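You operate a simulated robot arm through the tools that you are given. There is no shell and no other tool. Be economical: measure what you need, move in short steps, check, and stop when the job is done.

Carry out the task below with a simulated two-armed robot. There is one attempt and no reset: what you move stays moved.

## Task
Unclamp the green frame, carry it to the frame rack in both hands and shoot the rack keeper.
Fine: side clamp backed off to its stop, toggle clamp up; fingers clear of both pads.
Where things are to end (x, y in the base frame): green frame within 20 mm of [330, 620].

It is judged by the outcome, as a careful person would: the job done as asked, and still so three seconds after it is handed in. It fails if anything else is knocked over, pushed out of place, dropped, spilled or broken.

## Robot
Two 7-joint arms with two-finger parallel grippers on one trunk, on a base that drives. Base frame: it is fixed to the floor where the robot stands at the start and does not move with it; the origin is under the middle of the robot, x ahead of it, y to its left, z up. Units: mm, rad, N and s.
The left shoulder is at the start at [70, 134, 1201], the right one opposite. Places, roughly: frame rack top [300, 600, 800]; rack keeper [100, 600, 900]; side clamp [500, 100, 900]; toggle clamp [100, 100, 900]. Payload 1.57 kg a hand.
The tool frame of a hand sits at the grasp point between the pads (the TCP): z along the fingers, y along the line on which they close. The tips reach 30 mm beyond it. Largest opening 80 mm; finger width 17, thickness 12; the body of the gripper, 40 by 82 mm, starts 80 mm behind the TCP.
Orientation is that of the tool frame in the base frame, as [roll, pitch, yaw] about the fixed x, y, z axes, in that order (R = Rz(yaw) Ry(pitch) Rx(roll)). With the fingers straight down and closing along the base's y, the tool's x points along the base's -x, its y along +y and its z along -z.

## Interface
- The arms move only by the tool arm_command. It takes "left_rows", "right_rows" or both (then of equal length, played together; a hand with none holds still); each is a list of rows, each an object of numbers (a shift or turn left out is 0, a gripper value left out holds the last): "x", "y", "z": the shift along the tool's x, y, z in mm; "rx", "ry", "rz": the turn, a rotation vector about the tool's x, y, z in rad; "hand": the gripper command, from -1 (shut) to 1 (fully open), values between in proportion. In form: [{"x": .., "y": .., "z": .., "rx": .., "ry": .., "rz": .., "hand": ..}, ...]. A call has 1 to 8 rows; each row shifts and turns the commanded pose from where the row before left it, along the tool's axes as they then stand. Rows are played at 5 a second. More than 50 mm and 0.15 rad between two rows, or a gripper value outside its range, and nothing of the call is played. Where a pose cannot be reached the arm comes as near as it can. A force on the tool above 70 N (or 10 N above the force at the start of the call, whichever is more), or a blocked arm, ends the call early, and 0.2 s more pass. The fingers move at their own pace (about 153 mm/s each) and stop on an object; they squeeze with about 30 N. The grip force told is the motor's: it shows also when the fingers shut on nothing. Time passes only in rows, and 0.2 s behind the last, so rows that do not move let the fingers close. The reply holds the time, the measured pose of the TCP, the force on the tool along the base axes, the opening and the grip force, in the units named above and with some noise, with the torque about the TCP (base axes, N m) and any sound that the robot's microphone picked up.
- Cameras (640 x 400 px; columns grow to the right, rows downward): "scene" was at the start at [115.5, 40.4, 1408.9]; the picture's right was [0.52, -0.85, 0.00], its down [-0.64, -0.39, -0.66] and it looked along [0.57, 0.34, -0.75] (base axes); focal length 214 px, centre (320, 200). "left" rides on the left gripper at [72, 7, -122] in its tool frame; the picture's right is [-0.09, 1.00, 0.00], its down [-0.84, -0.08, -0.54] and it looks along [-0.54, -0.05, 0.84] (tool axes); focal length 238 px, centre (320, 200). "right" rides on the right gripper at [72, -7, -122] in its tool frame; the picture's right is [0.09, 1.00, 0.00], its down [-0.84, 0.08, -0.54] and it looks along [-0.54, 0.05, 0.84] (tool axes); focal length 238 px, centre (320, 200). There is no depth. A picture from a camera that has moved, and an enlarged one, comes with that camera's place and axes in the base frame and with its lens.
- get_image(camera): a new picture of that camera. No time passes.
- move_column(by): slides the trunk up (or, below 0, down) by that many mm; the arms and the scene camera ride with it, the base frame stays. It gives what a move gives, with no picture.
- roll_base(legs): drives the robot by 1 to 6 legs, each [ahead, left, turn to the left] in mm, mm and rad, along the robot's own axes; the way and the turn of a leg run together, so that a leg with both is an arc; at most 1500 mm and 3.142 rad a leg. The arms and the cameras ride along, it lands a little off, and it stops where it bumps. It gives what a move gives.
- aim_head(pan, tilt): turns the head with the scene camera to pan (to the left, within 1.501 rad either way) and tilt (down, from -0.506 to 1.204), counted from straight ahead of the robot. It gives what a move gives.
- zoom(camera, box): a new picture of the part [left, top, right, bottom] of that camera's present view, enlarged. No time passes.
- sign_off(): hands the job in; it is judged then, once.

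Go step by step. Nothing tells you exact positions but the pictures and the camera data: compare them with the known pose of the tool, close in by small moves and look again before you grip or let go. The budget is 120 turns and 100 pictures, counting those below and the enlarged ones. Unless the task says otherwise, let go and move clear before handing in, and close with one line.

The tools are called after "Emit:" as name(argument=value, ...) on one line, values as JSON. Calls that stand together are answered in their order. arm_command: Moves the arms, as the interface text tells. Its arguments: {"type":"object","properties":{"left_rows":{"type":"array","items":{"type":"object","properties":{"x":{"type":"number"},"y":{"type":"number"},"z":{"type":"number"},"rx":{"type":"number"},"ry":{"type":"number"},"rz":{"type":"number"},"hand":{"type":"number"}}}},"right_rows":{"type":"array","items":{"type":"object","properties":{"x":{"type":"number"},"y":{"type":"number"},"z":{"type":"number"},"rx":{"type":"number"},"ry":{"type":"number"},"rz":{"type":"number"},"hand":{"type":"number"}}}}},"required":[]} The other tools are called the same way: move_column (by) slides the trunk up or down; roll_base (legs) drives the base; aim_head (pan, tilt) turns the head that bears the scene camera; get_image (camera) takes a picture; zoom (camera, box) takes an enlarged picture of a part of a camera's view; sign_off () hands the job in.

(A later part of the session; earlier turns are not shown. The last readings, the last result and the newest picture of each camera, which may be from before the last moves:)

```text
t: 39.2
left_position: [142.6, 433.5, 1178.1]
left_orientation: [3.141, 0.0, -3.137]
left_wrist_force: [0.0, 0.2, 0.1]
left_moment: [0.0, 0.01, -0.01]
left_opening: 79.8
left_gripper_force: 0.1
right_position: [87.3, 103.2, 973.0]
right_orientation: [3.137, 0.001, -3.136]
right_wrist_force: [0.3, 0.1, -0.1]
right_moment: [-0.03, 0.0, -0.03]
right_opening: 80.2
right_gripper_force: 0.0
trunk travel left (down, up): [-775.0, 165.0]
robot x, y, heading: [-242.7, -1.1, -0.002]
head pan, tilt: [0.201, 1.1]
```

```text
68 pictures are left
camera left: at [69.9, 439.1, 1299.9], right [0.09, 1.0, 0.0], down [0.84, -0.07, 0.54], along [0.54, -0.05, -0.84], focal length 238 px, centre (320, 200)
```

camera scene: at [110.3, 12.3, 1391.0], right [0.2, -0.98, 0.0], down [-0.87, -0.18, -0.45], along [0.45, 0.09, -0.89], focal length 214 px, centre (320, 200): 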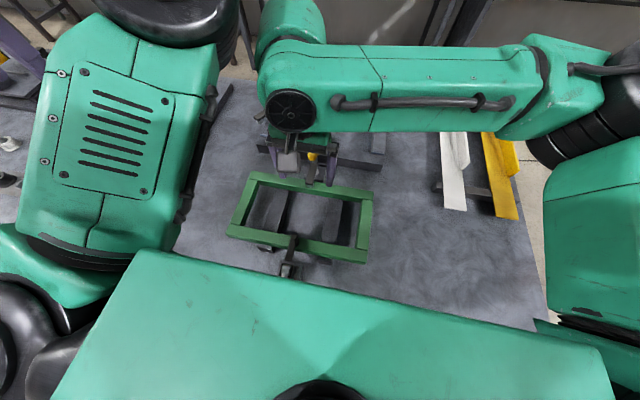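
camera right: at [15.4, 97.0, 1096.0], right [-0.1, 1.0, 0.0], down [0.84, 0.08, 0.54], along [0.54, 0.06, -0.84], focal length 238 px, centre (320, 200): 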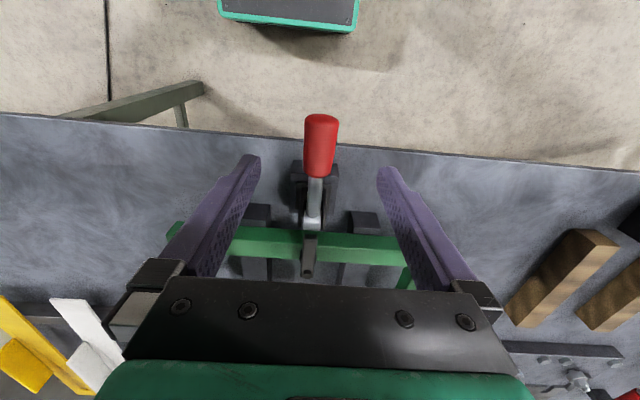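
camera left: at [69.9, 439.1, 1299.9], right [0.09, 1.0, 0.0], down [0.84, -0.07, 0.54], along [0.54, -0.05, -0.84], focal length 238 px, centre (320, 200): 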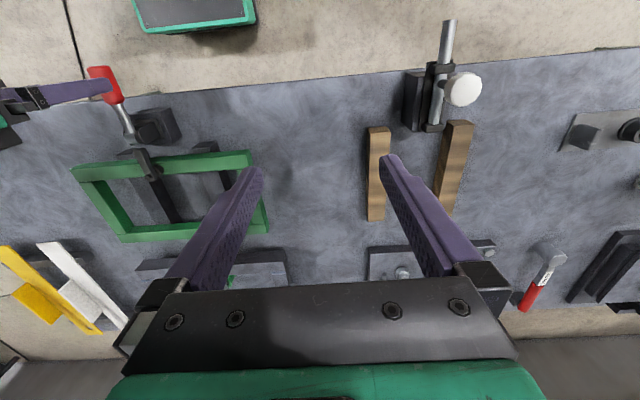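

Emit:
arm_command(right_rows=[{"y": 1, "z": 40}, {"z": 38}, {"hand": -1}, {}, {}])

Emit:
get_image(camera="right")

```text
t: 40.4
left_position: [142.1, 431.7, 1177.7]
left_orientation: [3.141, 0.0, -3.139]
left_wrist_force: [-0.2, -0.5, 0.8]
left_moment: [0.0, 0.01, -0.01]
left_opening: 79.9
left_gripper_force: 0.1
right_position: [88.1, 103.2, 894.6]
right_orientation: [3.14, 0.001, -3.135]
right_wrist_force: [1.1, -2.3, -1.0]
right_moment: [-0.01, -0.02, -0.18]
right_opening: 28.5
right_gripper_force: 38.2
trunk travel left (down, up): [-775.0, 165.0]
robot x, y, heading: [-243.1, -3.2, 0.009]
head pan, tilt: [0.201, 1.1]
```

```text
67 pictures are left
camera right: at [15.5, 97.3, 1017.0], right [-0.1, 1.0, 0.0], down [0.84, 0.08, 0.54], along [0.54, 0.05, -0.84], focal length 238 px, centre (320, 200)
```

right: 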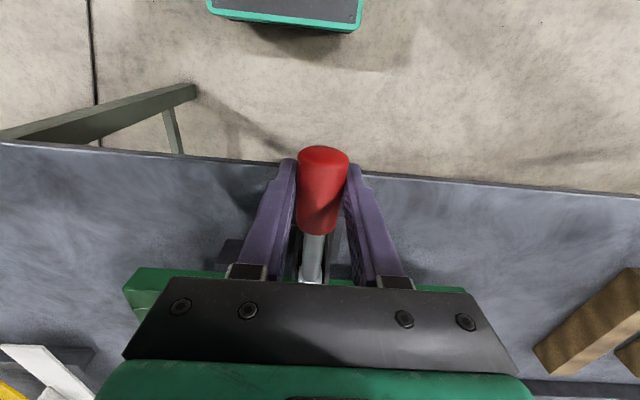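

The red grip is held. I'll lift it a little and watch the forces.

Emit:
arm_command(right_rows=[{"z": -7}, {"z": -7, "x": -1}, {"z": -6, "x": -1}])

Emit:
zoom(camera="left", box=[60, 40, 260, 200])

```text
t: 41.2
left_position: [143.8, 431.0, 1178.0]
left_orientation: [3.14, -0.002, -3.14]
left_wrist_force: [-0.5, 1.0, -0.2]
left_moment: [0.03, -0.02, -0.01]
left_opening: 79.9
left_gripper_force: 0.0
right_position: [90.0, 103.1, 912.0]
right_orientation: [3.141, -0.001, -3.136]
right_wrist_force: [-1.6, -7.9, -12.7]
right_moment: [-0.02, 0.98, -0.1]
right_opening: 28.5
right_gripper_force: 38.9
trunk travel left (down, up): [-775.0, 165.0]
robot x, y, heading: [-243.3, 3.5, 0.004]
head pan, tilt: [0.201, 1.1]
```

```text
2.50 times, centred on (160, 120) of left
camera zoom: at [71.0, 437.3, 1300.1], right [0.09, 1.0, 0.0], down [0.84, -0.07, 0.54], along [0.54, -0.05, -0.84], focal length 596 px, centre (720, 400)
```

zoom: 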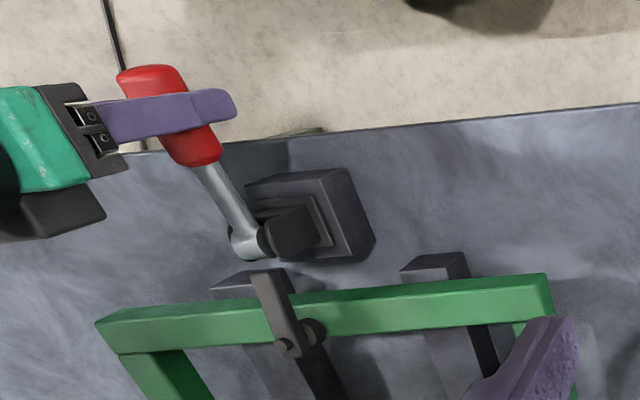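

Emit:
arm_command(right_rows=[{"x": -4.7, "z": -13.6}, {"x": -6.9, "z": -12.5}, {"x": -9, "z": -11.1}])

Emit:
zoom(camera="left", box=[60, 40, 260, 200])

```text
t: 42.0
left_position: [140.2, 429.2, 1179.3]
left_orientation: [3.138, 0.001, -3.14]
left_wrist_force: [0.8, 0.2, -0.3]
left_moment: [-0.03, 0.02, -0.01]
left_opening: 80.4
left_gripper_force: 0.1
right_position: [107.1, 103.8, 951.9]
right_orientation: [3.138, 0.002, -3.134]
right_wrist_force: [-12.7, -12.3, -8.4]
right_moment: [-0.29, 1.16, -0.1]
right_opening: 28.4
right_gripper_force: 38.2
trunk travel left (down, up): [-775.0, 165.0]
robot x, y, heading: [-243.5, 0.3, 0.003]
head pan, tilt: [0.201, 1.1]
```

```text
2.50 times, centred on (160, 120) of left
camera zoom: at [67.5, 436.3, 1301.5], right [0.09, 1.0, 0.0], down [0.84, -0.08, 0.54], along [0.54, -0.05, -0.84], focal length 596 px, centre (720, 400)
```

zoom: 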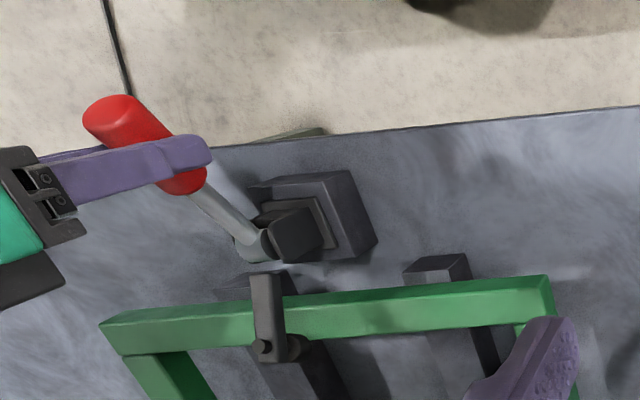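

Emit:
arm_command(right_rows=[{"x": -7, "z": -12}, {"x": -8, "z": -10}, {"x": -9, "z": -9}])

Emit:
zoom(camera="left", box=[60, 40, 260, 200])

```text
t: 42.8
left_position: [140.3, 430.4, 1178.5]
left_orientation: [3.141, 0.0, -3.138]
left_wrist_force: [-0.1, -0.3, 0.0]
left_moment: [-0.01, 0.03, -0.02]
left_opening: 80.0
left_gripper_force: 0.0
right_position: [132.5, 102.7, 979.7]
right_orientation: [3.138, 0.001, -3.135]
right_wrist_force: [-8.5, -9.3, -12.1]
right_moment: [-0.32, 1.1, 0.1]
right_opening: 28.5
right_gripper_force: 38.3
trunk travel left (down, up): [-775.0, 165.0]
robot x, y, heading: [-242.4, -3.2, 0.004]
head pan, tilt: [0.201, 1.1]
```

```text
2.50 times, centred on (160, 120) of left
camera zoom: at [68.7, 437.0, 1300.9], right [0.09, 1.0, 0.0], down [0.84, -0.07, 0.54], along [0.54, -0.05, -0.84], focal length 596 px, centre (720, 400)
```

zoom: 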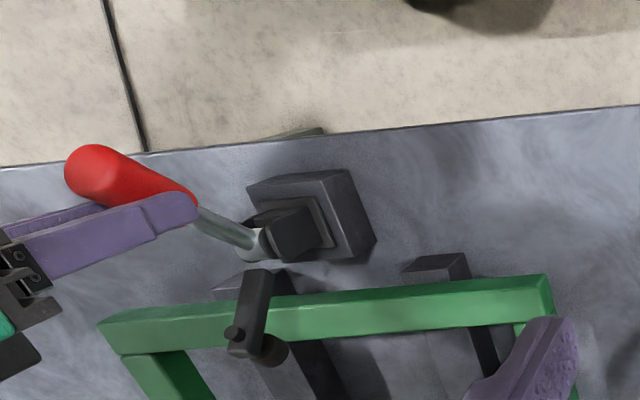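

Emit:
arm_command(right_rows=[{"x": -9, "z": -5}, {"x": -10, "z": -4}, {"x": -10, "z": -2}])

Emit:
arm_command(right_rows=[{"x": -10, "z": -1}, {"x": -10, "z": 0}])

Emit:
zoom(camera="left", box=[60, 40, 260, 200])

```text
t: 43.6
left_position: [141.5, 430.7, 1178.6]
left_orientation: [3.14, 0.0, -3.135]
left_wrist_force: [0.9, -0.3, 0.1]
left_moment: [0.01, -0.01, -0.01]
left_opening: 80.2
left_gripper_force: 0.1
right_position: [162.6, 106.1, 992.1]
right_orientation: [3.138, 0.005, -3.135]
right_wrist_force: [-0.8, -0.8, 0.4]
right_moment: [0.01, 0.0, 0.01]
right_opening: 0.4
right_gripper_force: 21.0
trunk travel left (down, up): [-775.0, 165.0]
robot x, y, heading: [-242.5, -1.0, 0.003]
head pan, tilt: [0.201, 1.1]
```

```text
t: 44.2
left_position: [142.5, 432.0, 1177.4]
left_orientation: [-3.142, 0.0, -3.14]
left_wrist_force: [-0.8, -0.1, -0.5]
left_moment: [0.0, 0.01, 0.01]
left_opening: 80.1
left_gripper_force: 0.0
right_position: [182.7, 106.0, 991.3]
right_orientation: [3.14, 0.0, -3.136]
right_wrist_force: [0.3, 0.3, 0.4]
right_moment: [-0.03, -0.01, 0.03]
right_opening: 0.1
right_gripper_force: 21.5
trunk travel left (down, up): [-775.0, 165.0]
robot x, y, heading: [-240.7, -1.2, 0.006]
head pan, tilt: [0.201, 1.1]
```

```text
2.50 times, centred on (160, 120) of left
camera zoom: at [69.9, 439.2, 1299.8], right [0.09, 1.0, 0.0], down [0.84, -0.07, 0.54], along [0.54, -0.05, -0.84], focal length 596 px, centre (720, 400)
```

zoom: 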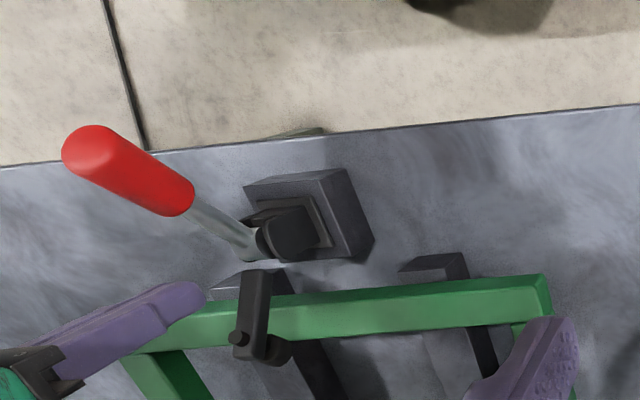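

The fingers slipped off past the handle, which now stands about 55° up. I'll come round behind it with shut fingers and push it forward the rest of the way.

Emit:
arm_command(right_rows=[{"z": -48}, {"z": -48}, {"x": 42}, {"x": 42}, {"x": 42}, {"z": 35}, {"z": 35}, {"z": 26}])

Emit:
arm_command(right_rows=[{"x": -12}, {"x": -12}, {"x": -12}, {"x": -12}])

Emit:
zoom(camera="left", box=[60, 40, 260, 200])

```text
t: 46.0
left_position: [141.7, 432.7, 1176.4]
left_orientation: [-3.141, -0.001, -3.137]
left_wrist_force: [0.0, -0.1, 0.5]
left_moment: [-0.01, -0.01, -0.02]
left_opening: 80.1
left_gripper_force: 0.0
right_position: [55.0, 105.3, 993.5]
right_orientation: [3.14, 0.003, -3.134]
right_wrist_force: [0.2, -0.5, -0.5]
right_moment: [0.04, 0.01, 0.01]
right_opening: 0.0
right_gripper_force: 21.4
trunk travel left (down, up): [-775.0, 165.0]
robot x, y, heading: [-243.8, -1.0, 0.005]
head pan, tilt: [0.201, 1.1]
```

```text
t: 47.0
left_position: [139.8, 431.7, 1178.8]
left_orientation: [-3.142, 0.0, -3.138]
left_wrist_force: [0.4, 0.5, -0.3]
left_moment: [-0.03, 0.05, -0.01]
left_opening: 80.1
left_gripper_force: 0.1
right_position: [102.0, 105.2, 993.1]
right_orientation: [3.14, 0.002, -3.137]
right_wrist_force: [-9.7, -3.1, 12.6]
right_moment: [-0.06, 0.31, -0.03]
right_opening: 0.0
right_gripper_force: 21.6
trunk travel left (down, up): [-775.0, 165.0]
robot x, y, heading: [-245.2, 1.8, 0.003]
head pan, tilt: [0.201, 1.1]
```

```text
2.50 times, centred on (160, 120) of left
camera zoom: at [68.4, 439.0, 1300.3], right [0.09, 1.0, 0.0], down [0.84, -0.07, 0.54], along [0.54, -0.05, -0.84], focal length 596 px, centre (720, 400)
```

zoom: 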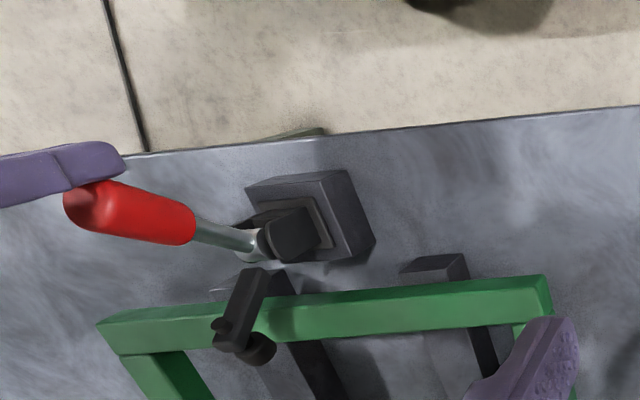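

Emit:
arm_command(right_rows=[{"x": -12}, {"x": -12}, {"x": -12}])

Emit:
zoom(camera="left", box=[60, 40, 260, 200])

```text
t: 47.8
left_position: [124.8, 431.0, 1183.6]
left_orientation: [3.14, 0.014, -3.136]
left_wrist_force: [-0.6, 0.4, 0.3]
left_moment: [-0.01, -0.04, 0.01]
left_opening: 80.0
left_gripper_force: 0.1
right_position: [120.0, 105.4, 993.4]
right_orientation: [-3.141, -0.006, -3.123]
right_wrist_force: [-61.7, -6.1, -14.6]
right_moment: [-0.37, 0.85, -0.17]
right_opening: 0.1
right_gripper_force: 21.0
trunk travel left (down, up): [-775.0, 165.0]
robot x, y, heading: [-242.6, 3.9, 0.001]
head pan, tilt: [0.201, 1.1]
```

```text
2.50 times, centred on (160, 120) of left
camera zoom: at [51.2, 438.3, 1304.3], right [0.09, 1.0, 0.0], down [0.83, -0.07, 0.55], along [0.55, -0.05, -0.83], focal length 596 px, centre (720, 400)
```

zoom: 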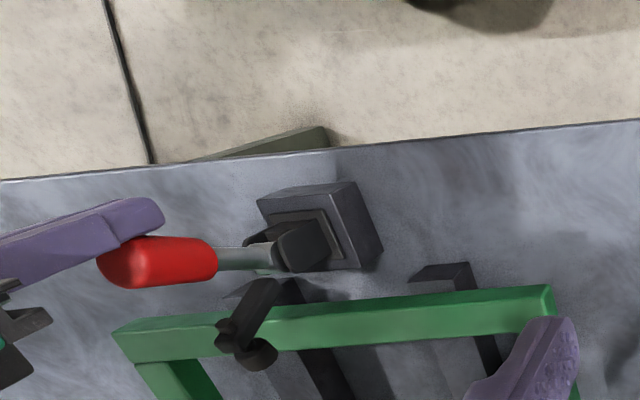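

A 62 N reaction says the toggle is at its upper stop. I'll back off and see whether it stays up.

Emit:
arm_command(right_rows=[{"x": 15}, {"x": 20}, {"x": 20}, {"z": -40}, {}, {}, {}])

Emit:
get_image(camera="left")

Emit:
zoom(camera="left", box=[60, 40, 260, 200])

Emit:
get_image(camera="right")

```text
t: 49.4
left_position: [140.9, 432.6, 1178.5]
left_orientation: [-3.141, 0.0, -3.137]
left_wrist_force: [-1.0, -0.4, 0.1]
left_moment: [0.02, 0.02, 0.0]
left_opening: 80.0
left_gripper_force: 0.1
right_position: [85.1, 106.5, 1032.6]
right_orientation: [3.14, 0.002, -3.138]
right_wrist_force: [0.4, -0.3, -0.3]
right_moment: [-0.03, 0.01, 0.03]
right_opening: 0.2
right_gripper_force: 21.5
trunk travel left (down, up): [-775.0, 165.0]
robot x, y, heading: [-242.5, -0.0, 0.007]
head pan, tilt: [0.201, 1.1]
```

```text
60 pictures are left
camera left: at [69.8, 439.5, 1299.7], right [0.09, 1.0, 0.0], down [0.84, -0.07, 0.54], along [0.54, -0.05, -0.84], focal length 238 px, centre (320, 200)
```

left: 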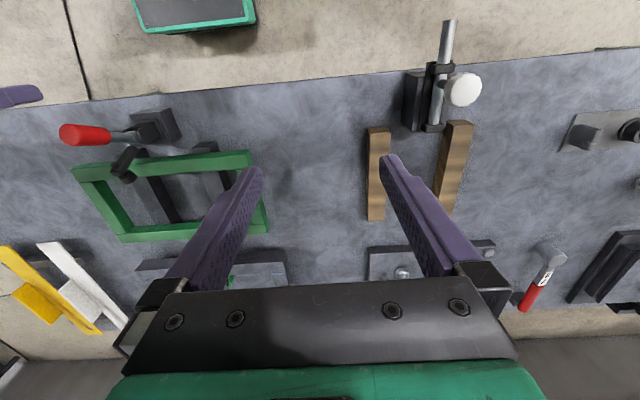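

```text
2.50 times, centred on (160, 120) of left
camera zoom: at [69.8, 439.5, 1299.7], right [0.09, 1.0, 0.0], down [0.84, -0.07, 0.54], along [0.54, -0.05, -0.84], focal length 596 px, centre (720, 400)
```

zoom: 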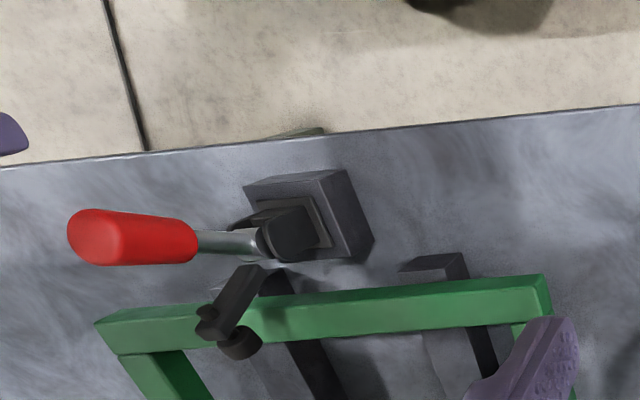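

```text
58 pictures are left
camera right: at [12.8, 100.7, 1154.9], right [-0.1, 1.0, 0.0], down [0.84, 0.08, 0.54], along [0.54, 0.05, -0.84], focal length 238 px, centre (320, 200)
```

right: 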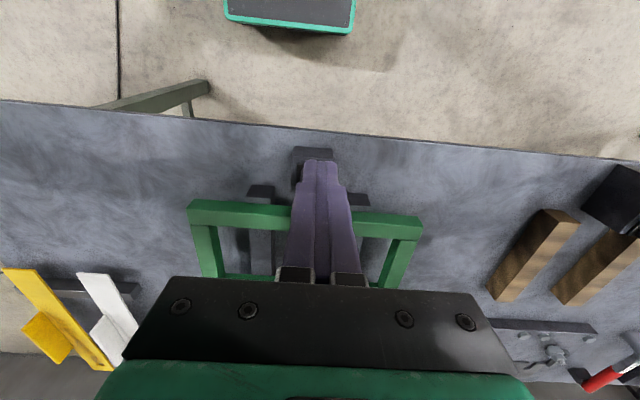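

The toggle stays up with its pad raised to about z 940 and x ≤ 235. Now I'll raise the right hand, drive the base forward about 180 mm, and line both hands up over the frame's short end bars (y ≈ −67 and 271).

Emit:
arm_command(right_rows=[{"z": -40, "hand": 1}, {"z": -40}, {"z": -40}, {"y": -45}, {"y": -45}, {"y": -45}, {"y": -38}])

Emit:
roll_base(legs=[[180, 0, 0]])

Emit:
get_image(camera="left")

Emit:
get_image(camera="right")

```text
t: 50.2
left_position: [121.8, 456.5, 1169.5]
left_orientation: [-3.089, 0.013, -3.059]
left_wrist_force: [0.6, 0.3, -1.2]
left_moment: [-0.03, 0.02, 0.01]
left_opening: 79.7
left_gripper_force: 0.0
right_position: [87.1, 80.2, 1082.6]
right_orientation: [-2.936, -0.009, 3.13]
right_wrist_force: [-0.4, -1.0, -0.5]
right_moment: [-0.01, 0.01, -0.06]
right_opening: 79.9
right_gripper_force: 0.0
trunk travel left (down, up): [-775.0, 165.0]
robot x, y, heading: [-244.9, -1.6, 0.01]
head pan, tilt: [0.201, 1.1]
stopped in row 4 (right hand): the arm was blocked; the commanded pose is now the measured one
```

```text
t: 51.8
left_position: [302.6, 456.1, 1170.4]
left_orientation: [-3.09, 0.016, -3.057]
left_wrist_force: [-0.4, 0.2, 0.5]
left_moment: [0.01, -0.01, 0.0]
left_opening: 80.1
left_gripper_force: 0.0
right_position: [268.7, 81.7, 1084.1]
right_orientation: [-2.936, -0.003, 3.131]
right_wrist_force: [-0.8, -0.6, -0.2]
right_moment: [-0.04, -0.03, -0.01]
right_opening: 80.1
right_gripper_force: 0.0
trunk travel left (down, up): [-775.0, 165.0]
robot x, y, heading: [-57.7, 1.4, 0.006]
head pan, tilt: [0.201, 1.1]
```

```text
57 pictures are left
camera left: at [227.7, 463.4, 1291.6], right [0.01, 1.0, -0.05], down [0.83, 0.02, 0.56], along [0.56, -0.05, -0.83], focal length 238 px, centre (320, 200)
```

left: 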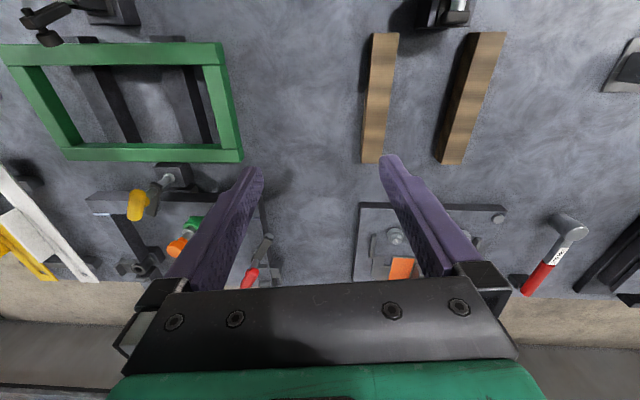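

```text
56 pictures are left
camera right: at [196.9, 101.7, 1206.9], right [-0.08, 0.98, -0.2], down [0.84, 0.18, 0.51], along [0.53, -0.13, -0.84], focal length 238 px, centre (320, 200)
```

right: 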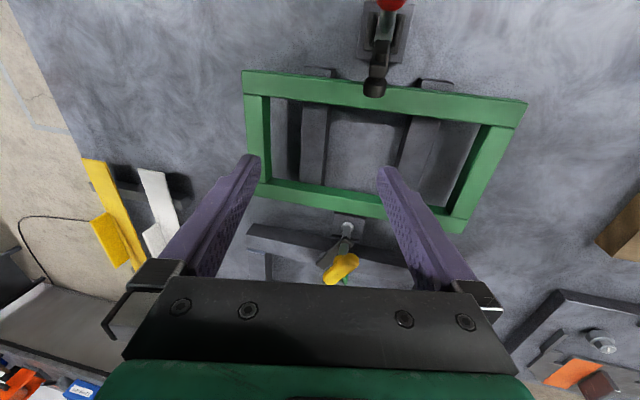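

The arms bumped elbows while close in and both tools tilted slightly. The toggle and frame look undisturbed. I'll level both tools and move the right hand toward its end bar.

Emit:
arm_command(left_rows=[{"rx": -0.053, "ry": 0.015, "rz": 0.083}, {}, {}], right_rows=[{"x": -20, "rx": -0.1}, {"x": -20, "rx": -0.1056}, {"x": -20}])

Emit:
arm_command(right_rows=[{"y": -40}, {"y": -40}, {"y": -40}, {"y": -29}])

Emit:
get_image(camera="right")

Emit:
get_image(camera="left")

```text
t: 52.6
left_position: [305.0, 456.4, 1168.4]
left_orientation: [3.139, -0.001, -3.14]
left_wrist_force: [0.4, 0.7, 0.4]
left_moment: [-0.03, 0.03, -0.02]
left_opening: 80.1
left_gripper_force: 0.1
right_position: [333.1, 81.3, 1083.7]
right_orientation: [3.14, -0.008, 3.13]
right_wrist_force: [0.3, -0.4, -0.1]
right_moment: [-0.04, 0.01, 0.0]
right_opening: 80.0
right_gripper_force: 0.0
trunk travel left (down, up): [-775.0, 165.0]
robot x, y, heading: [-64.5, 1.1, 0.005]
head pan, tilt: [0.201, 1.1]
```

```text
t: 53.6
left_position: [304.7, 454.1, 1171.2]
left_orientation: [3.139, 0.001, -3.14]
left_wrist_force: [-0.7, 0.6, 0.0]
left_moment: [-0.03, 0.02, 0.03]
left_opening: 80.0
left_gripper_force: 0.0
right_position: [331.1, -71.5, 1083.4]
right_orientation: [3.14, -0.007, 3.134]
right_wrist_force: [0.6, -0.5, -0.3]
right_moment: [0.02, -0.01, 0.04]
right_opening: 80.2
right_gripper_force: 0.0
trunk travel left (down, up): [-775.0, 165.0]
robot x, y, heading: [-62.9, 1.9, 0.009]
head pan, tilt: [0.201, 1.1]
```

```text
55 pictures are left
camera right: at [258.2, -76.2, 1206.1], right [-0.08, 1.0, 0.0], down [0.84, 0.07, 0.54], along [0.53, 0.05, -0.84], focal length 238 px, centre (320, 200)
```

right: 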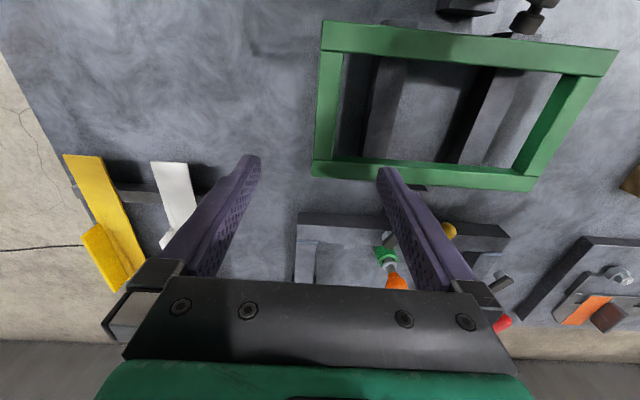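

```text
54 pictures are left
camera left: at [232.4, 461.5, 1293.0], right [0.09, 1.0, 0.0], down [0.84, -0.08, 0.54], along [0.54, -0.05, -0.84], focal length 238 px, centre (320, 200)
```

left: 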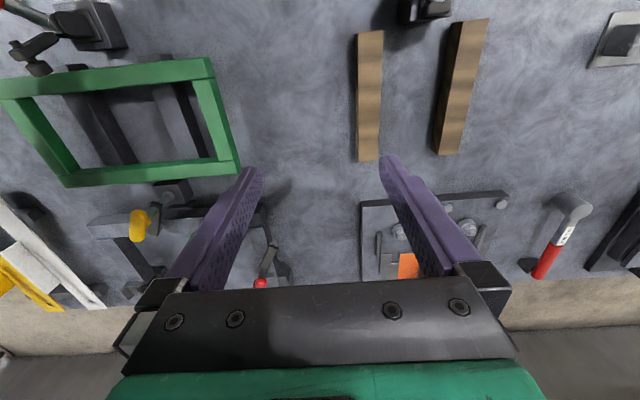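

The frame spans about y −73…285 and x 230…422, with its top around z 870. I'll bring both hands to z ≈ 1000 over the end bars to refine that.

Emit:
arm_command(left_rows=[{"x": -4, "y": -31, "z": 28}, {"x": -4, "y": -31, "z": 28}, {"x": -4, "y": -31, "z": 28}, {"x": -4, "y": -31, "z": 28}, {"x": -4, "y": -31, "z": 28}, {"x": -4, "y": -30, "z": 28}], right_rows=[{"x": 0.5, "y": 2.2, "z": 14}, {"x": 0.5, "y": 2.2, "z": 14}, {"x": 0.5, "y": 2.2, "z": 14}, {"x": 0.5, "y": 2.2, "z": 14}, {"x": 0.5, "y": 2.2, "z": 14}, {"x": 0.5, "y": 2.2, "z": 14}])

Emit:
get_image(camera="right")

Emit:
get_image(camera="left")

```text
t: 55.0
left_position: [361.8, 361.9, 1001.2]
left_orientation: [3.141, 0.001, -3.14]
left_wrist_force: [0.2, 0.4, 0.0]
left_moment: [0.01, 0.02, -0.03]
left_opening: 80.0
left_gripper_force: 0.0
left hand out of reach, approached as far as the arm can: row 3, 4, 5, 6
right_position: [326.2, -54.6, 1000.7]
right_orientation: [3.14, -0.009, 3.133]
right_wrist_force: [0.0, -0.4, -0.2]
right_moment: [-0.01, 0.04, 0.02]
right_opening: 79.9
right_gripper_force: 0.1
trunk travel left (down, up): [-775.0, 165.0]
robot x, y, heading: [-60.7, 2.6, 0.008]
head pan, tilt: [0.201, 1.1]
```

```text
53 pictures are left
camera right: at [255.8, -59.5, 1122.8], right [-0.08, 1.0, 0.0], down [0.84, 0.07, 0.53], along [0.53, 0.04, -0.84], focal length 238 px, centre (320, 200)
```

right: 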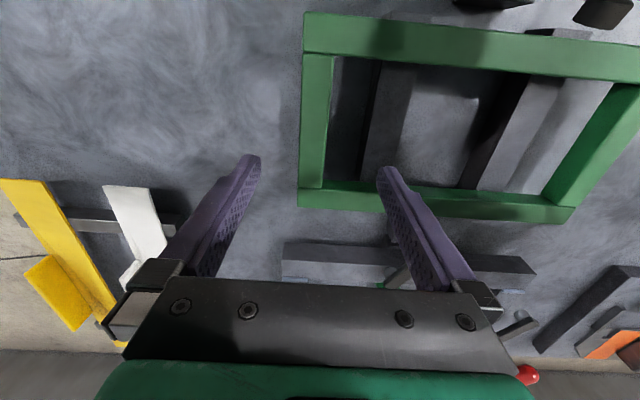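

```text
52 pictures are left
camera left: at [290.5, 369.1, 1122.7], right [0.09, 1.0, 0.0], down [0.84, -0.08, 0.54], along [0.54, -0.05, -0.84], focal length 238 px, centre (320, 200)
```

left: 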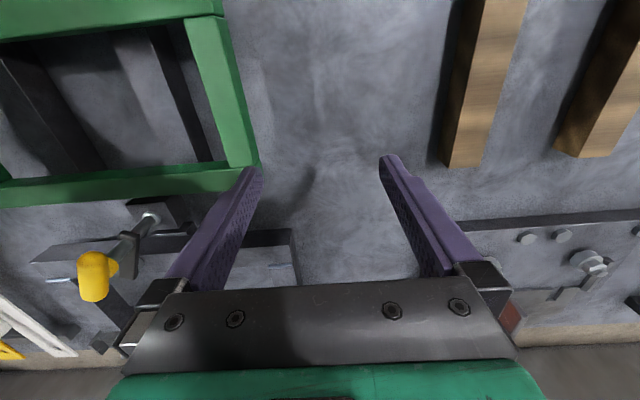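

The left arm can't come further inward in its present posture. I'll shift the base 150 mm to the right so the frame lies in both arms' comfortable ranges.

Emit:
roll_base(legs=[[0, -150, 0]])

Emit:
arm_command(left_rows=[{"x": 8, "y": 15}, {"x": 8, "y": 15}, {"x": 8, "y": 15}, {"x": 8, "y": 12}], right_rows=[{"y": 37}, {"y": 37}, {"y": 37}, {"y": 37}])

Emit:
get_image(camera="right")

Emit:
get_image(camera="left")

```text
t: 56.3
left_position: [362.2, 214.5, 1001.5]
left_orientation: [3.139, -0.001, -3.137]
left_wrist_force: [0.1, -0.1, -0.1]
left_moment: [0.01, 0.0, -0.03]
left_opening: 80.1
left_gripper_force: 0.0
right_position: [327.3, -202.2, 999.8]
right_orientation: [-3.139, -0.007, 3.134]
right_wrist_force: [0.3, -0.1, 0.8]
right_moment: [-0.04, 0.0, -0.02]
right_opening: 80.1
right_gripper_force: 0.0
trunk travel left (down, up): [-775.0, 165.0]
robot x, y, heading: [-56.9, -148.3, 0.009]
head pan, tilt: [0.201, 1.1]
```

```text
t: 57.5
left_position: [326.7, 274.7, 1000.7]
left_orientation: [3.137, 0.0, -3.129]
left_wrist_force: [0.6, -0.1, -0.2]
left_moment: [-0.03, 0.05, 0.01]
left_opening: 80.1
left_gripper_force: 0.0
right_position: [331.4, -60.6, 1001.4]
right_orientation: [-3.133, -0.007, 3.141]
right_wrist_force: [0.6, -9.0, -0.6]
right_moment: [1.25, 0.07, 0.67]
right_opening: 80.0
right_gripper_force: 0.1
trunk travel left (down, up): [-775.0, 165.0]
robot x, y, heading: [-62.2, -148.4, 0.008]
head pan, tilt: [0.201, 1.1]
stopped in row 4 (right hand): the force on the tool passed its limit (the readings are from after the stop); the commanded pose is now the measured one
```

```text
51 pictures are left
camera right: at [260.5, -63.6, 1125.4], right [-0.09, 1.0, -0.01], down [0.84, 0.08, 0.54], along [0.53, 0.04, -0.84], focal length 238 px, centre (320, 200)
```

right: 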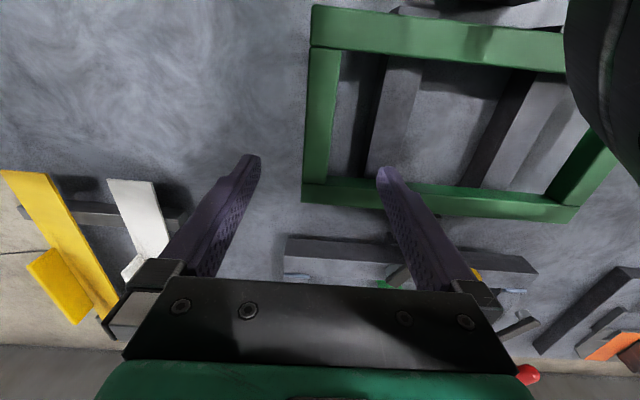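

```text
50 pictures are left
camera left: at [255.4, 279.4, 1123.9], right [0.08, 1.0, 0.01], down [0.84, -0.07, 0.54], along [0.54, -0.04, -0.84], focal length 238 px, centre (320, 200)
```

left: 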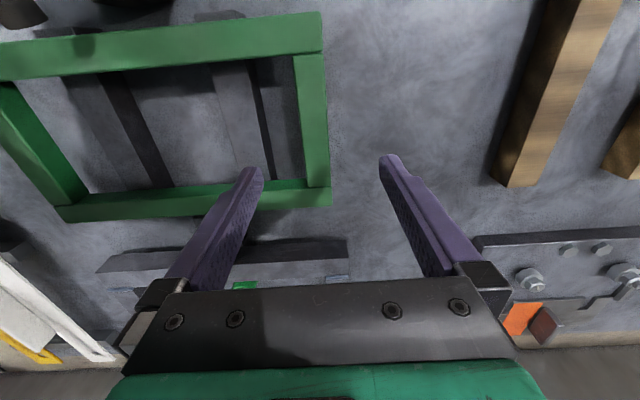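

The right hand has touched the left arm's inward-hanging elbow, seen at the top right of its view. I'll back the right hand off and look at the posture from the head.

Emit:
arm_command(right_rows=[{"y": -30}, {"y": -30}, {"y": -30}])

Emit:
aim_head(pan=0.2, tilt=0.8)

Emit:
get_image(camera="scene")

```text
t: 58.3
left_position: [326.6, 271.3, 1002.5]
left_orientation: [3.134, -0.001, -3.129]
left_wrist_force: [0.5, 0.3, -0.1]
left_moment: [0.01, -0.02, 0.02]
left_opening: 80.3
left_gripper_force: 0.1
right_position: [330.8, -150.9, 1003.5]
right_orientation: [-3.136, -0.007, 3.141]
right_wrist_force: [-0.2, 0.2, 0.6]
right_moment: [0.0, -0.01, -0.03]
right_opening: 80.2
right_gripper_force: 0.0
trunk travel left (down, up): [-775.0, 165.0]
robot x, y, heading: [-60.5, -151.9, 0.004]
head pan, tilt: [0.201, 1.1]
```

```text
t: 59.1
left_position: [327.1, 273.6, 1002.3]
left_orientation: [3.137, -0.002, -3.13]
left_wrist_force: [0.3, -0.4, 0.0]
left_moment: [-0.02, 0.01, 0.0]
left_opening: 80.3
left_gripper_force: 0.1
right_position: [331.8, -148.4, 1002.4]
right_orientation: [-3.136, -0.006, -3.141]
right_wrist_force: [0.8, 0.0, 0.6]
right_moment: [0.01, 0.01, 0.01]
right_opening: 80.2
right_gripper_force: 0.0
trunk travel left (down, up): [-775.0, 165.0]
robot x, y, heading: [-59.7, -149.8, 0.005]
head pan, tilt: [0.201, 0.799]
```

```text
49 pictures are left
camera scene: at [67.9, -131.4, 1412.7], right [0.21, -0.98, 0.0], down [-0.7, -0.15, -0.7], along [0.68, 0.14, -0.72], focal length 214 px, centre (320, 200)
```

scene: 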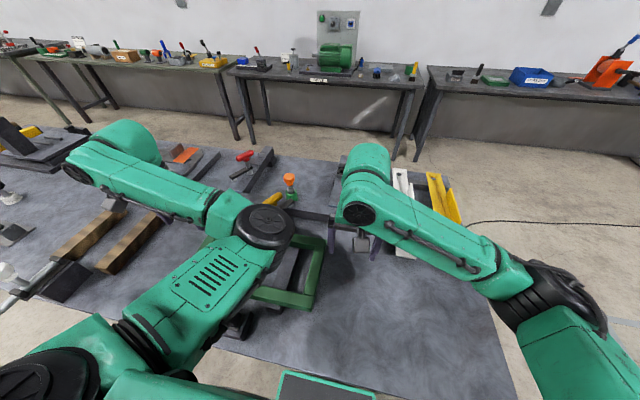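

The left arm's elbow is folded inward over the frame, while the right's is outward. If the base stands further back the left arm straightens and its elbow leaves the right hand's space, so I'll do that with the hands raised.

Emit:
arm_command(left_rows=[{"z": -40}, {"z": -40}], right_rows=[{"z": -40}, {"z": -40}])

Emit:
roll_base(legs=[[-110, 40, 0]])

Emit:
arm_command(left_rows=[{"x": -28, "y": -10}, {"x": -28, "y": -10}, {"x": -28, "y": -10}, {"x": -28, "y": -10}])

Emit:
get_image(camera="scene")

```text
t: 59.7
left_position: [325.3, 272.2, 1083.8]
left_orientation: [3.137, -0.001, -3.129]
left_wrist_force: [-0.2, 0.3, 0.6]
left_moment: [0.01, 0.01, 0.01]
left_opening: 80.1
left_gripper_force: 0.0
right_position: [330.7, -150.4, 1086.5]
right_orientation: [-3.136, -0.005, -3.14]
right_wrist_force: [-0.6, 0.0, -0.3]
right_moment: [0.01, -0.04, 0.02]
right_opening: 80.2
right_gripper_force: 0.1
trunk travel left (down, up): [-775.0, 165.0]
robot x, y, heading: [-61.9, -151.5, 0.012]
head pan, tilt: [0.201, 0.799]
```

```text
t: 60.9
left_position: [212.8, 311.9, 1082.2]
left_orientation: [3.138, -0.004, -3.128]
left_wrist_force: [0.2, -0.5, -0.1]
left_moment: [-0.02, 0.01, -0.03]
left_opening: 79.9
left_gripper_force: 0.0
right_position: [222.2, -111.0, 1083.7]
right_orientation: [-3.136, -0.008, -3.141]
right_wrist_force: [-0.3, 0.1, -0.2]
right_moment: [-0.01, 0.02, 0.01]
right_opening: 79.7
right_gripper_force: 0.0
trunk travel left (down, up): [-775.0, 165.0]
robot x, y, heading: [-173.8, -109.1, 0.009]
head pan, tilt: [0.201, 0.799]
```

```text
t: 61.9
left_position: [329.5, 275.2, 1081.9]
left_orientation: [3.137, -0.004, -3.128]
left_wrist_force: [0.8, 0.7, -0.1]
left_moment: [0.02, 0.02, 0.02]
left_opening: 80.1
left_gripper_force: 0.0
right_position: [220.4, -111.2, 1084.3]
right_orientation: [-3.135, -0.007, 3.14]
right_wrist_force: [-0.5, 0.5, 0.4]
right_moment: [0.01, 0.03, 0.02]
right_opening: 79.9
right_gripper_force: 0.1
trunk travel left (down, up): [-775.0, 165.0]
robot x, y, heading: [-172.9, -107.7, 0.01]
head pan, tilt: [0.201, 0.799]
```

```text
48 pictures are left
camera scene: at [-43.4, -92.5, 1412.5], right [0.21, -0.98, 0.0], down [-0.7, -0.15, -0.7], along [0.68, 0.14, -0.72], focal length 214 px, centre (320, 200)
```

scene: 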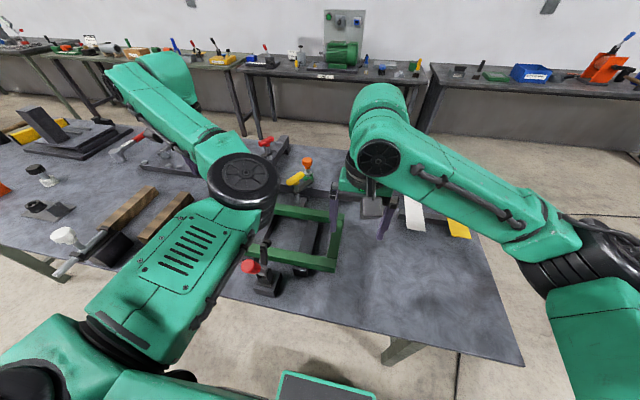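

That's better: the elbow is clear of the right hand's station. I'll bring the right hand to its end bar.

Emit:
arm_command(right_rows=[{"x": -27, "y": 13, "z": 10}, {"x": -27, "y": 13, "z": 10}, {"x": -27, "y": 13, "z": 10}, {"x": -27, "y": 13, "z": 10}, {"z": 40}], left_rows=[{"z": 10}, {"z": 10}, {"z": 10}, {"z": 10}, {"z": 40}])

Emit:
get_image(camera="right")

Emit:
get_image(camera="left")

```text
t: 63.1
left_position: [325.6, 274.5, 1000.5]
left_orientation: [3.138, -0.001, -3.129]
left_wrist_force: [-0.2, 0.6, 0.5]
left_moment: [0.01, 0.01, 0.02]
left_opening: 79.7
left_gripper_force: 0.0
right_position: [328.7, -58.0, 1001.5]
right_orientation: [-3.134, -0.009, 3.141]
right_wrist_force: [0.0, 0.8, 0.3]
right_moment: [0.03, 0.0, -0.05]
right_opening: 79.9
right_gripper_force: 0.1
trunk travel left (down, up): [-775.0, 165.0]
robot x, y, heading: [-174.1, -108.3, 0.009]
head pan, tilt: [0.201, 0.799]
```

```text
47 pictures are left
camera right: at [257.5, -61.8, 1125.6], right [-0.09, 1.0, -0.01], down [0.84, 0.08, 0.53], along [0.53, 0.04, -0.85], focal length 238 px, centre (320, 200)
```

right: 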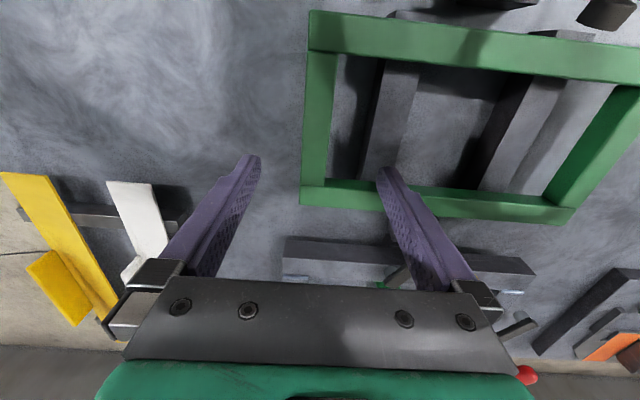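

```text
46 pictures are left
camera left: at [254.2, 279.9, 1123.2], right [0.08, 1.0, 0.0], down [0.84, -0.07, 0.54], along [0.54, -0.04, -0.84], focal length 238 px, centre (320, 200)
```

left: 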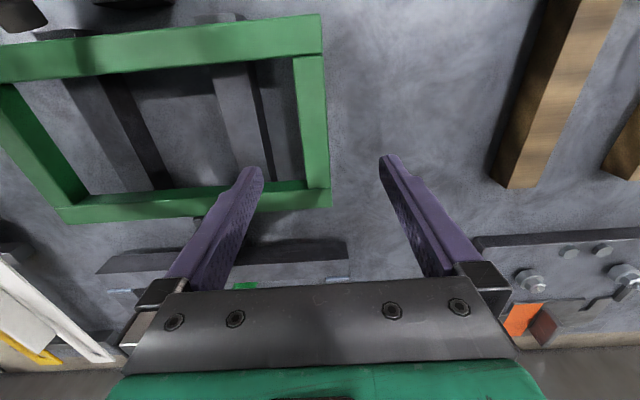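

Both hands are over the end bars; the frame centre is about (326.5, 104.5). I'll descend partway and check the clearance.

Emit:
arm_command(left_rows=[{"y": -6, "z": 40}, {"z": 40}, {"z": 40}], right_rows=[{"z": 40}, {"z": 40}, {"z": 40}])

Emit:
get_image(camera="right")

Emit:
get_image(camera="left")

```text
t: 63.9
left_position: [326.6, 268.0, 882.8]
left_orientation: [3.136, -0.001, -3.13]
left_wrist_force: [-0.4, -0.5, -0.3]
left_moment: [-0.01, -0.01, 0.01]
left_opening: 79.9
left_gripper_force: 0.1
right_position: [325.9, -59.8, 885.6]
right_orientation: [-3.133, -0.007, -3.139]
right_wrist_force: [0.4, -0.1, -0.2]
right_moment: [0.05, 0.0, -0.01]
right_opening: 80.1
right_gripper_force: 0.0
trunk travel left (down, up): [-775.0, 165.0]
robot x, y, heading: [-171.4, -109.3, 0.011]
head pan, tilt: [0.201, 0.799]
```

```text
45 pictures are left
camera right: at [255.5, -64.4, 1007.7], right [-0.09, 1.0, -0.01], down [0.84, 0.08, 0.54], along [0.53, 0.04, -0.84], focal length 238 px, centre (320, 200)
```

right: 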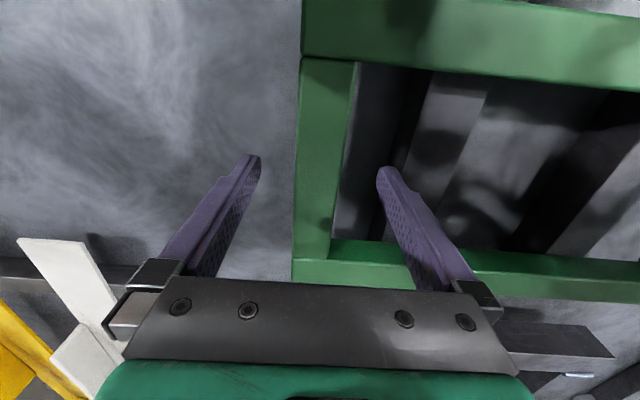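

```text
44 pictures are left
camera left: at [254.3, 275.2, 1004.9], right [0.08, 1.0, 0.0], down [0.84, -0.07, 0.54], along [0.54, -0.04, -0.84], focal length 238 px, centre (320, 200)
```

left: 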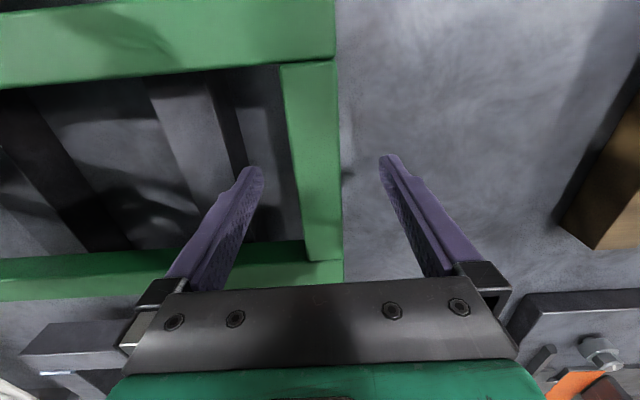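

Emit:
arm_command(left_rows=[{"z": 10}, {"z": 8}, {"z": 4}], right_rows=[{"z": 10}, {"z": 8}, {"z": 6}])

Emit:
arm_command(left_rows=[{"hand": -1}, {}, {}], right_rows=[{"hand": -1}, {}, {}])

Emit:
get_image(camera="right")

Emit:
get_image(camera="left")

```text
t: 64.7
left_position: [324.6, 269.1, 861.3]
left_orientation: [3.136, -0.002, -3.126]
left_wrist_force: [-1.5, 0.6, 0.8]
left_moment: [-0.03, 0.0, 0.01]
left_opening: 80.1
left_gripper_force: 0.1
right_position: [326.0, -60.1, 860.7]
right_orientation: [-3.135, -0.007, -3.14]
right_wrist_force: [0.3, -0.2, -0.7]
right_moment: [-0.03, -0.03, -0.03]
right_opening: 80.0
right_gripper_force: 0.0
trunk travel left (down, up): [-775.0, 165.0]
robot x, y, heading: [-171.6, -107.5, 0.002]
head pan, tilt: [0.201, 0.799]
```

```text
t: 65.5
left_position: [325.6, 268.0, 860.8]
left_orientation: [3.137, -0.002, -3.129]
left_wrist_force: [-0.8, 0.3, -0.6]
left_moment: [-0.6, -0.72, -0.6]
left_opening: 30.0
left_gripper_force: 30.0
right_position: [325.0, -60.9, 860.3]
right_orientation: [-3.136, -0.006, 3.141]
right_wrist_force: [-2.2, -5.6, 0.1]
right_moment: [0.76, -0.2, 0.04]
right_opening: 29.9
right_gripper_force: 29.7
trunk travel left (down, up): [-775.0, 165.0]
robot x, y, heading: [-174.3, -106.4, 0.007]
head pan, tilt: [0.201, 0.799]
```

```text
43 pictures are left
camera right: at [255.0, -65.6, 982.9], right [-0.09, 1.0, -0.01], down [0.84, 0.08, 0.53], along [0.53, 0.04, -0.84], focal length 238 px, centre (320, 200)
```

right: 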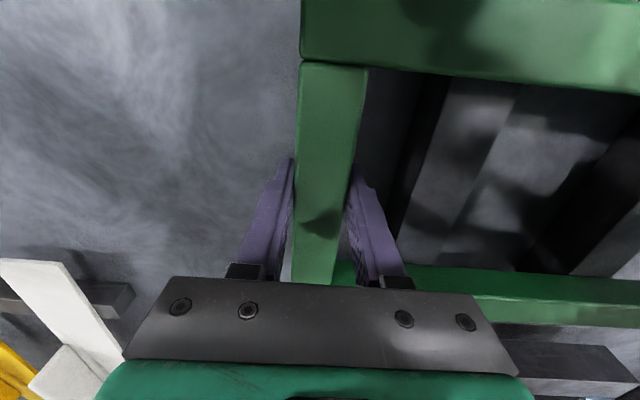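

```text
42 pictures are left
camera left: at [254.2, 274.6, 982.6], right [0.08, 1.0, 0.0], down [0.84, -0.07, 0.54], along [0.54, -0.04, -0.84], focal length 238 px, centre (320, 200)
```

left: 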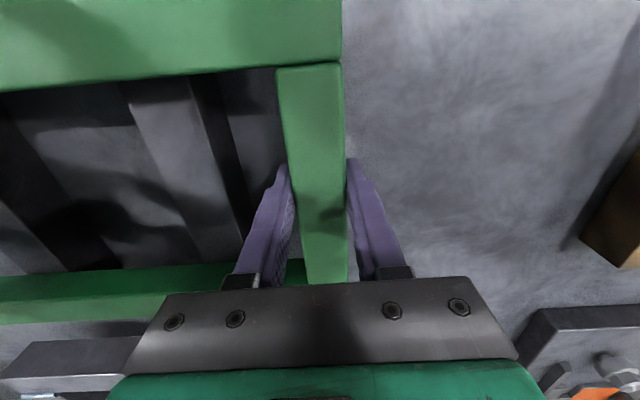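

Both end bars are gripped (30 mm). I'll lift level by 40 mm, which stays under the raised toggle pad.

Emit:
arm_command(left_rows=[{"z": -8}, {"z": -8}, {"z": -8}, {"z": -8}, {"z": -8}], right_rows=[{"z": -8}, {"z": -8}, {"z": -8}, {"z": -8}, {"z": -8}])

Emit:
get_image(camera="scene")

Emit:
get_image(camera="left")

```text
t: 66.7
left_position: [327.4, 270.7, 897.6]
left_orientation: [3.137, -0.005, -3.128]
left_wrist_force: [-1.1, 9.8, -13.1]
left_moment: [-0.47, 0.03, -0.51]
left_opening: 29.9
left_gripper_force: 30.1
right_position: [327.4, -58.7, 898.5]
right_orientation: [-3.133, -0.011, 3.14]
right_wrist_force: [1.8, -9.4, -9.1]
right_moment: [0.97, 0.12, 0.15]
right_opening: 30.0
right_gripper_force: 29.4
trunk travel left (down, up): [-775.0, 165.0]
robot x, y, heading: [-174.8, -109.9, 0.007]
head pan, tilt: [0.201, 0.799]
```

```text
41 pictures are left
camera scene: at [-41.6, -90.9, 1412.3], right [0.21, -0.98, 0.0], down [-0.7, -0.15, -0.69], along [0.68, 0.14, -0.72], focal length 214 px, centre (320, 200)
```

scene: 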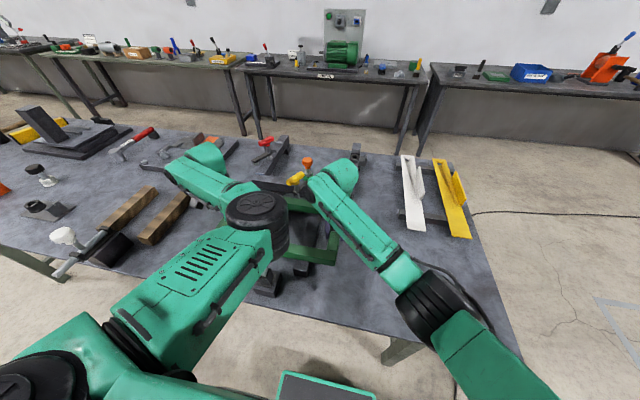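

```text
40 pictures are left
camera left: at [255.4, 276.9, 1020.9], right [0.08, 1.0, 0.01], down [0.84, -0.07, 0.54], along [0.54, -0.04, -0.84], focal length 238 px, centre (320, 200)
```

left: 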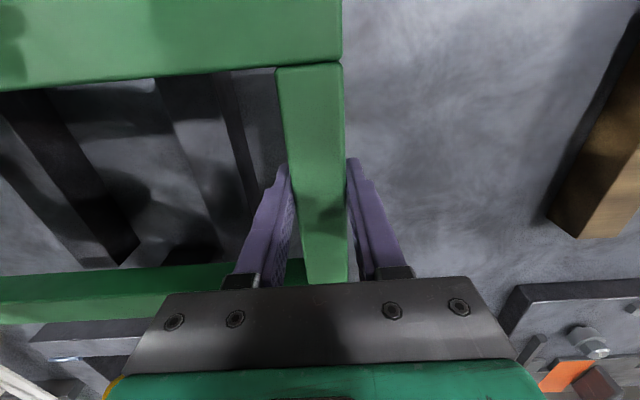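

The frame is up about 38 mm, level, and both grips are firm. I'll slide left 215 mm low so it leaves the raised pad's column, then raise it with the trunk.

Emit:
roll_base(legs=[[0, 215, 0]])

Emit:
get_image(camera="scene")

```text
t: 68.4
left_position: [324.0, 484.6, 898.4]
left_orientation: [3.136, -0.006, -3.124]
left_wrist_force: [-1.2, 19.2, -11.3]
left_moment: [-0.52, 0.45, -0.46]
left_opening: 30.2
left_gripper_force: 29.9
right_position: [325.6, 154.9, 898.6]
right_orientation: [-3.133, -0.01, -3.141]
right_wrist_force: [1.3, -19.9, -9.7]
right_moment: [0.83, -0.33, 0.09]
right_opening: 30.1
right_gripper_force: 29.9
trunk travel left (down, up): [-775.0, 165.0]
robot x, y, heading: [-175.7, 105.7, 0.016]
head pan, tilt: [0.201, 0.799]
```

```text
39 pictures are left
camera scene: at [-43.1, 121.7, 1412.3], right [0.21, -0.98, 0.0], down [-0.7, -0.15, -0.69], along [0.68, 0.15, -0.72], focal length 214 px, centre (320, 200)
```

scene: 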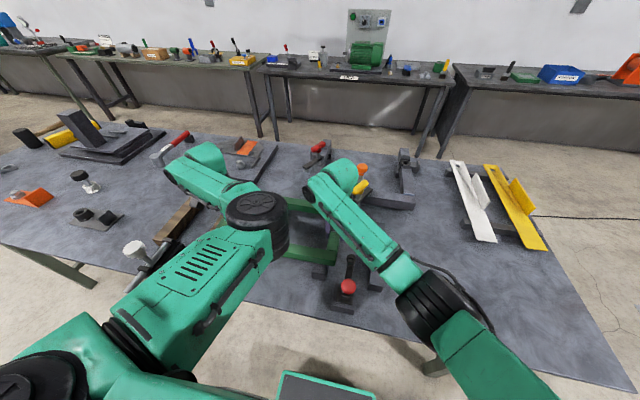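

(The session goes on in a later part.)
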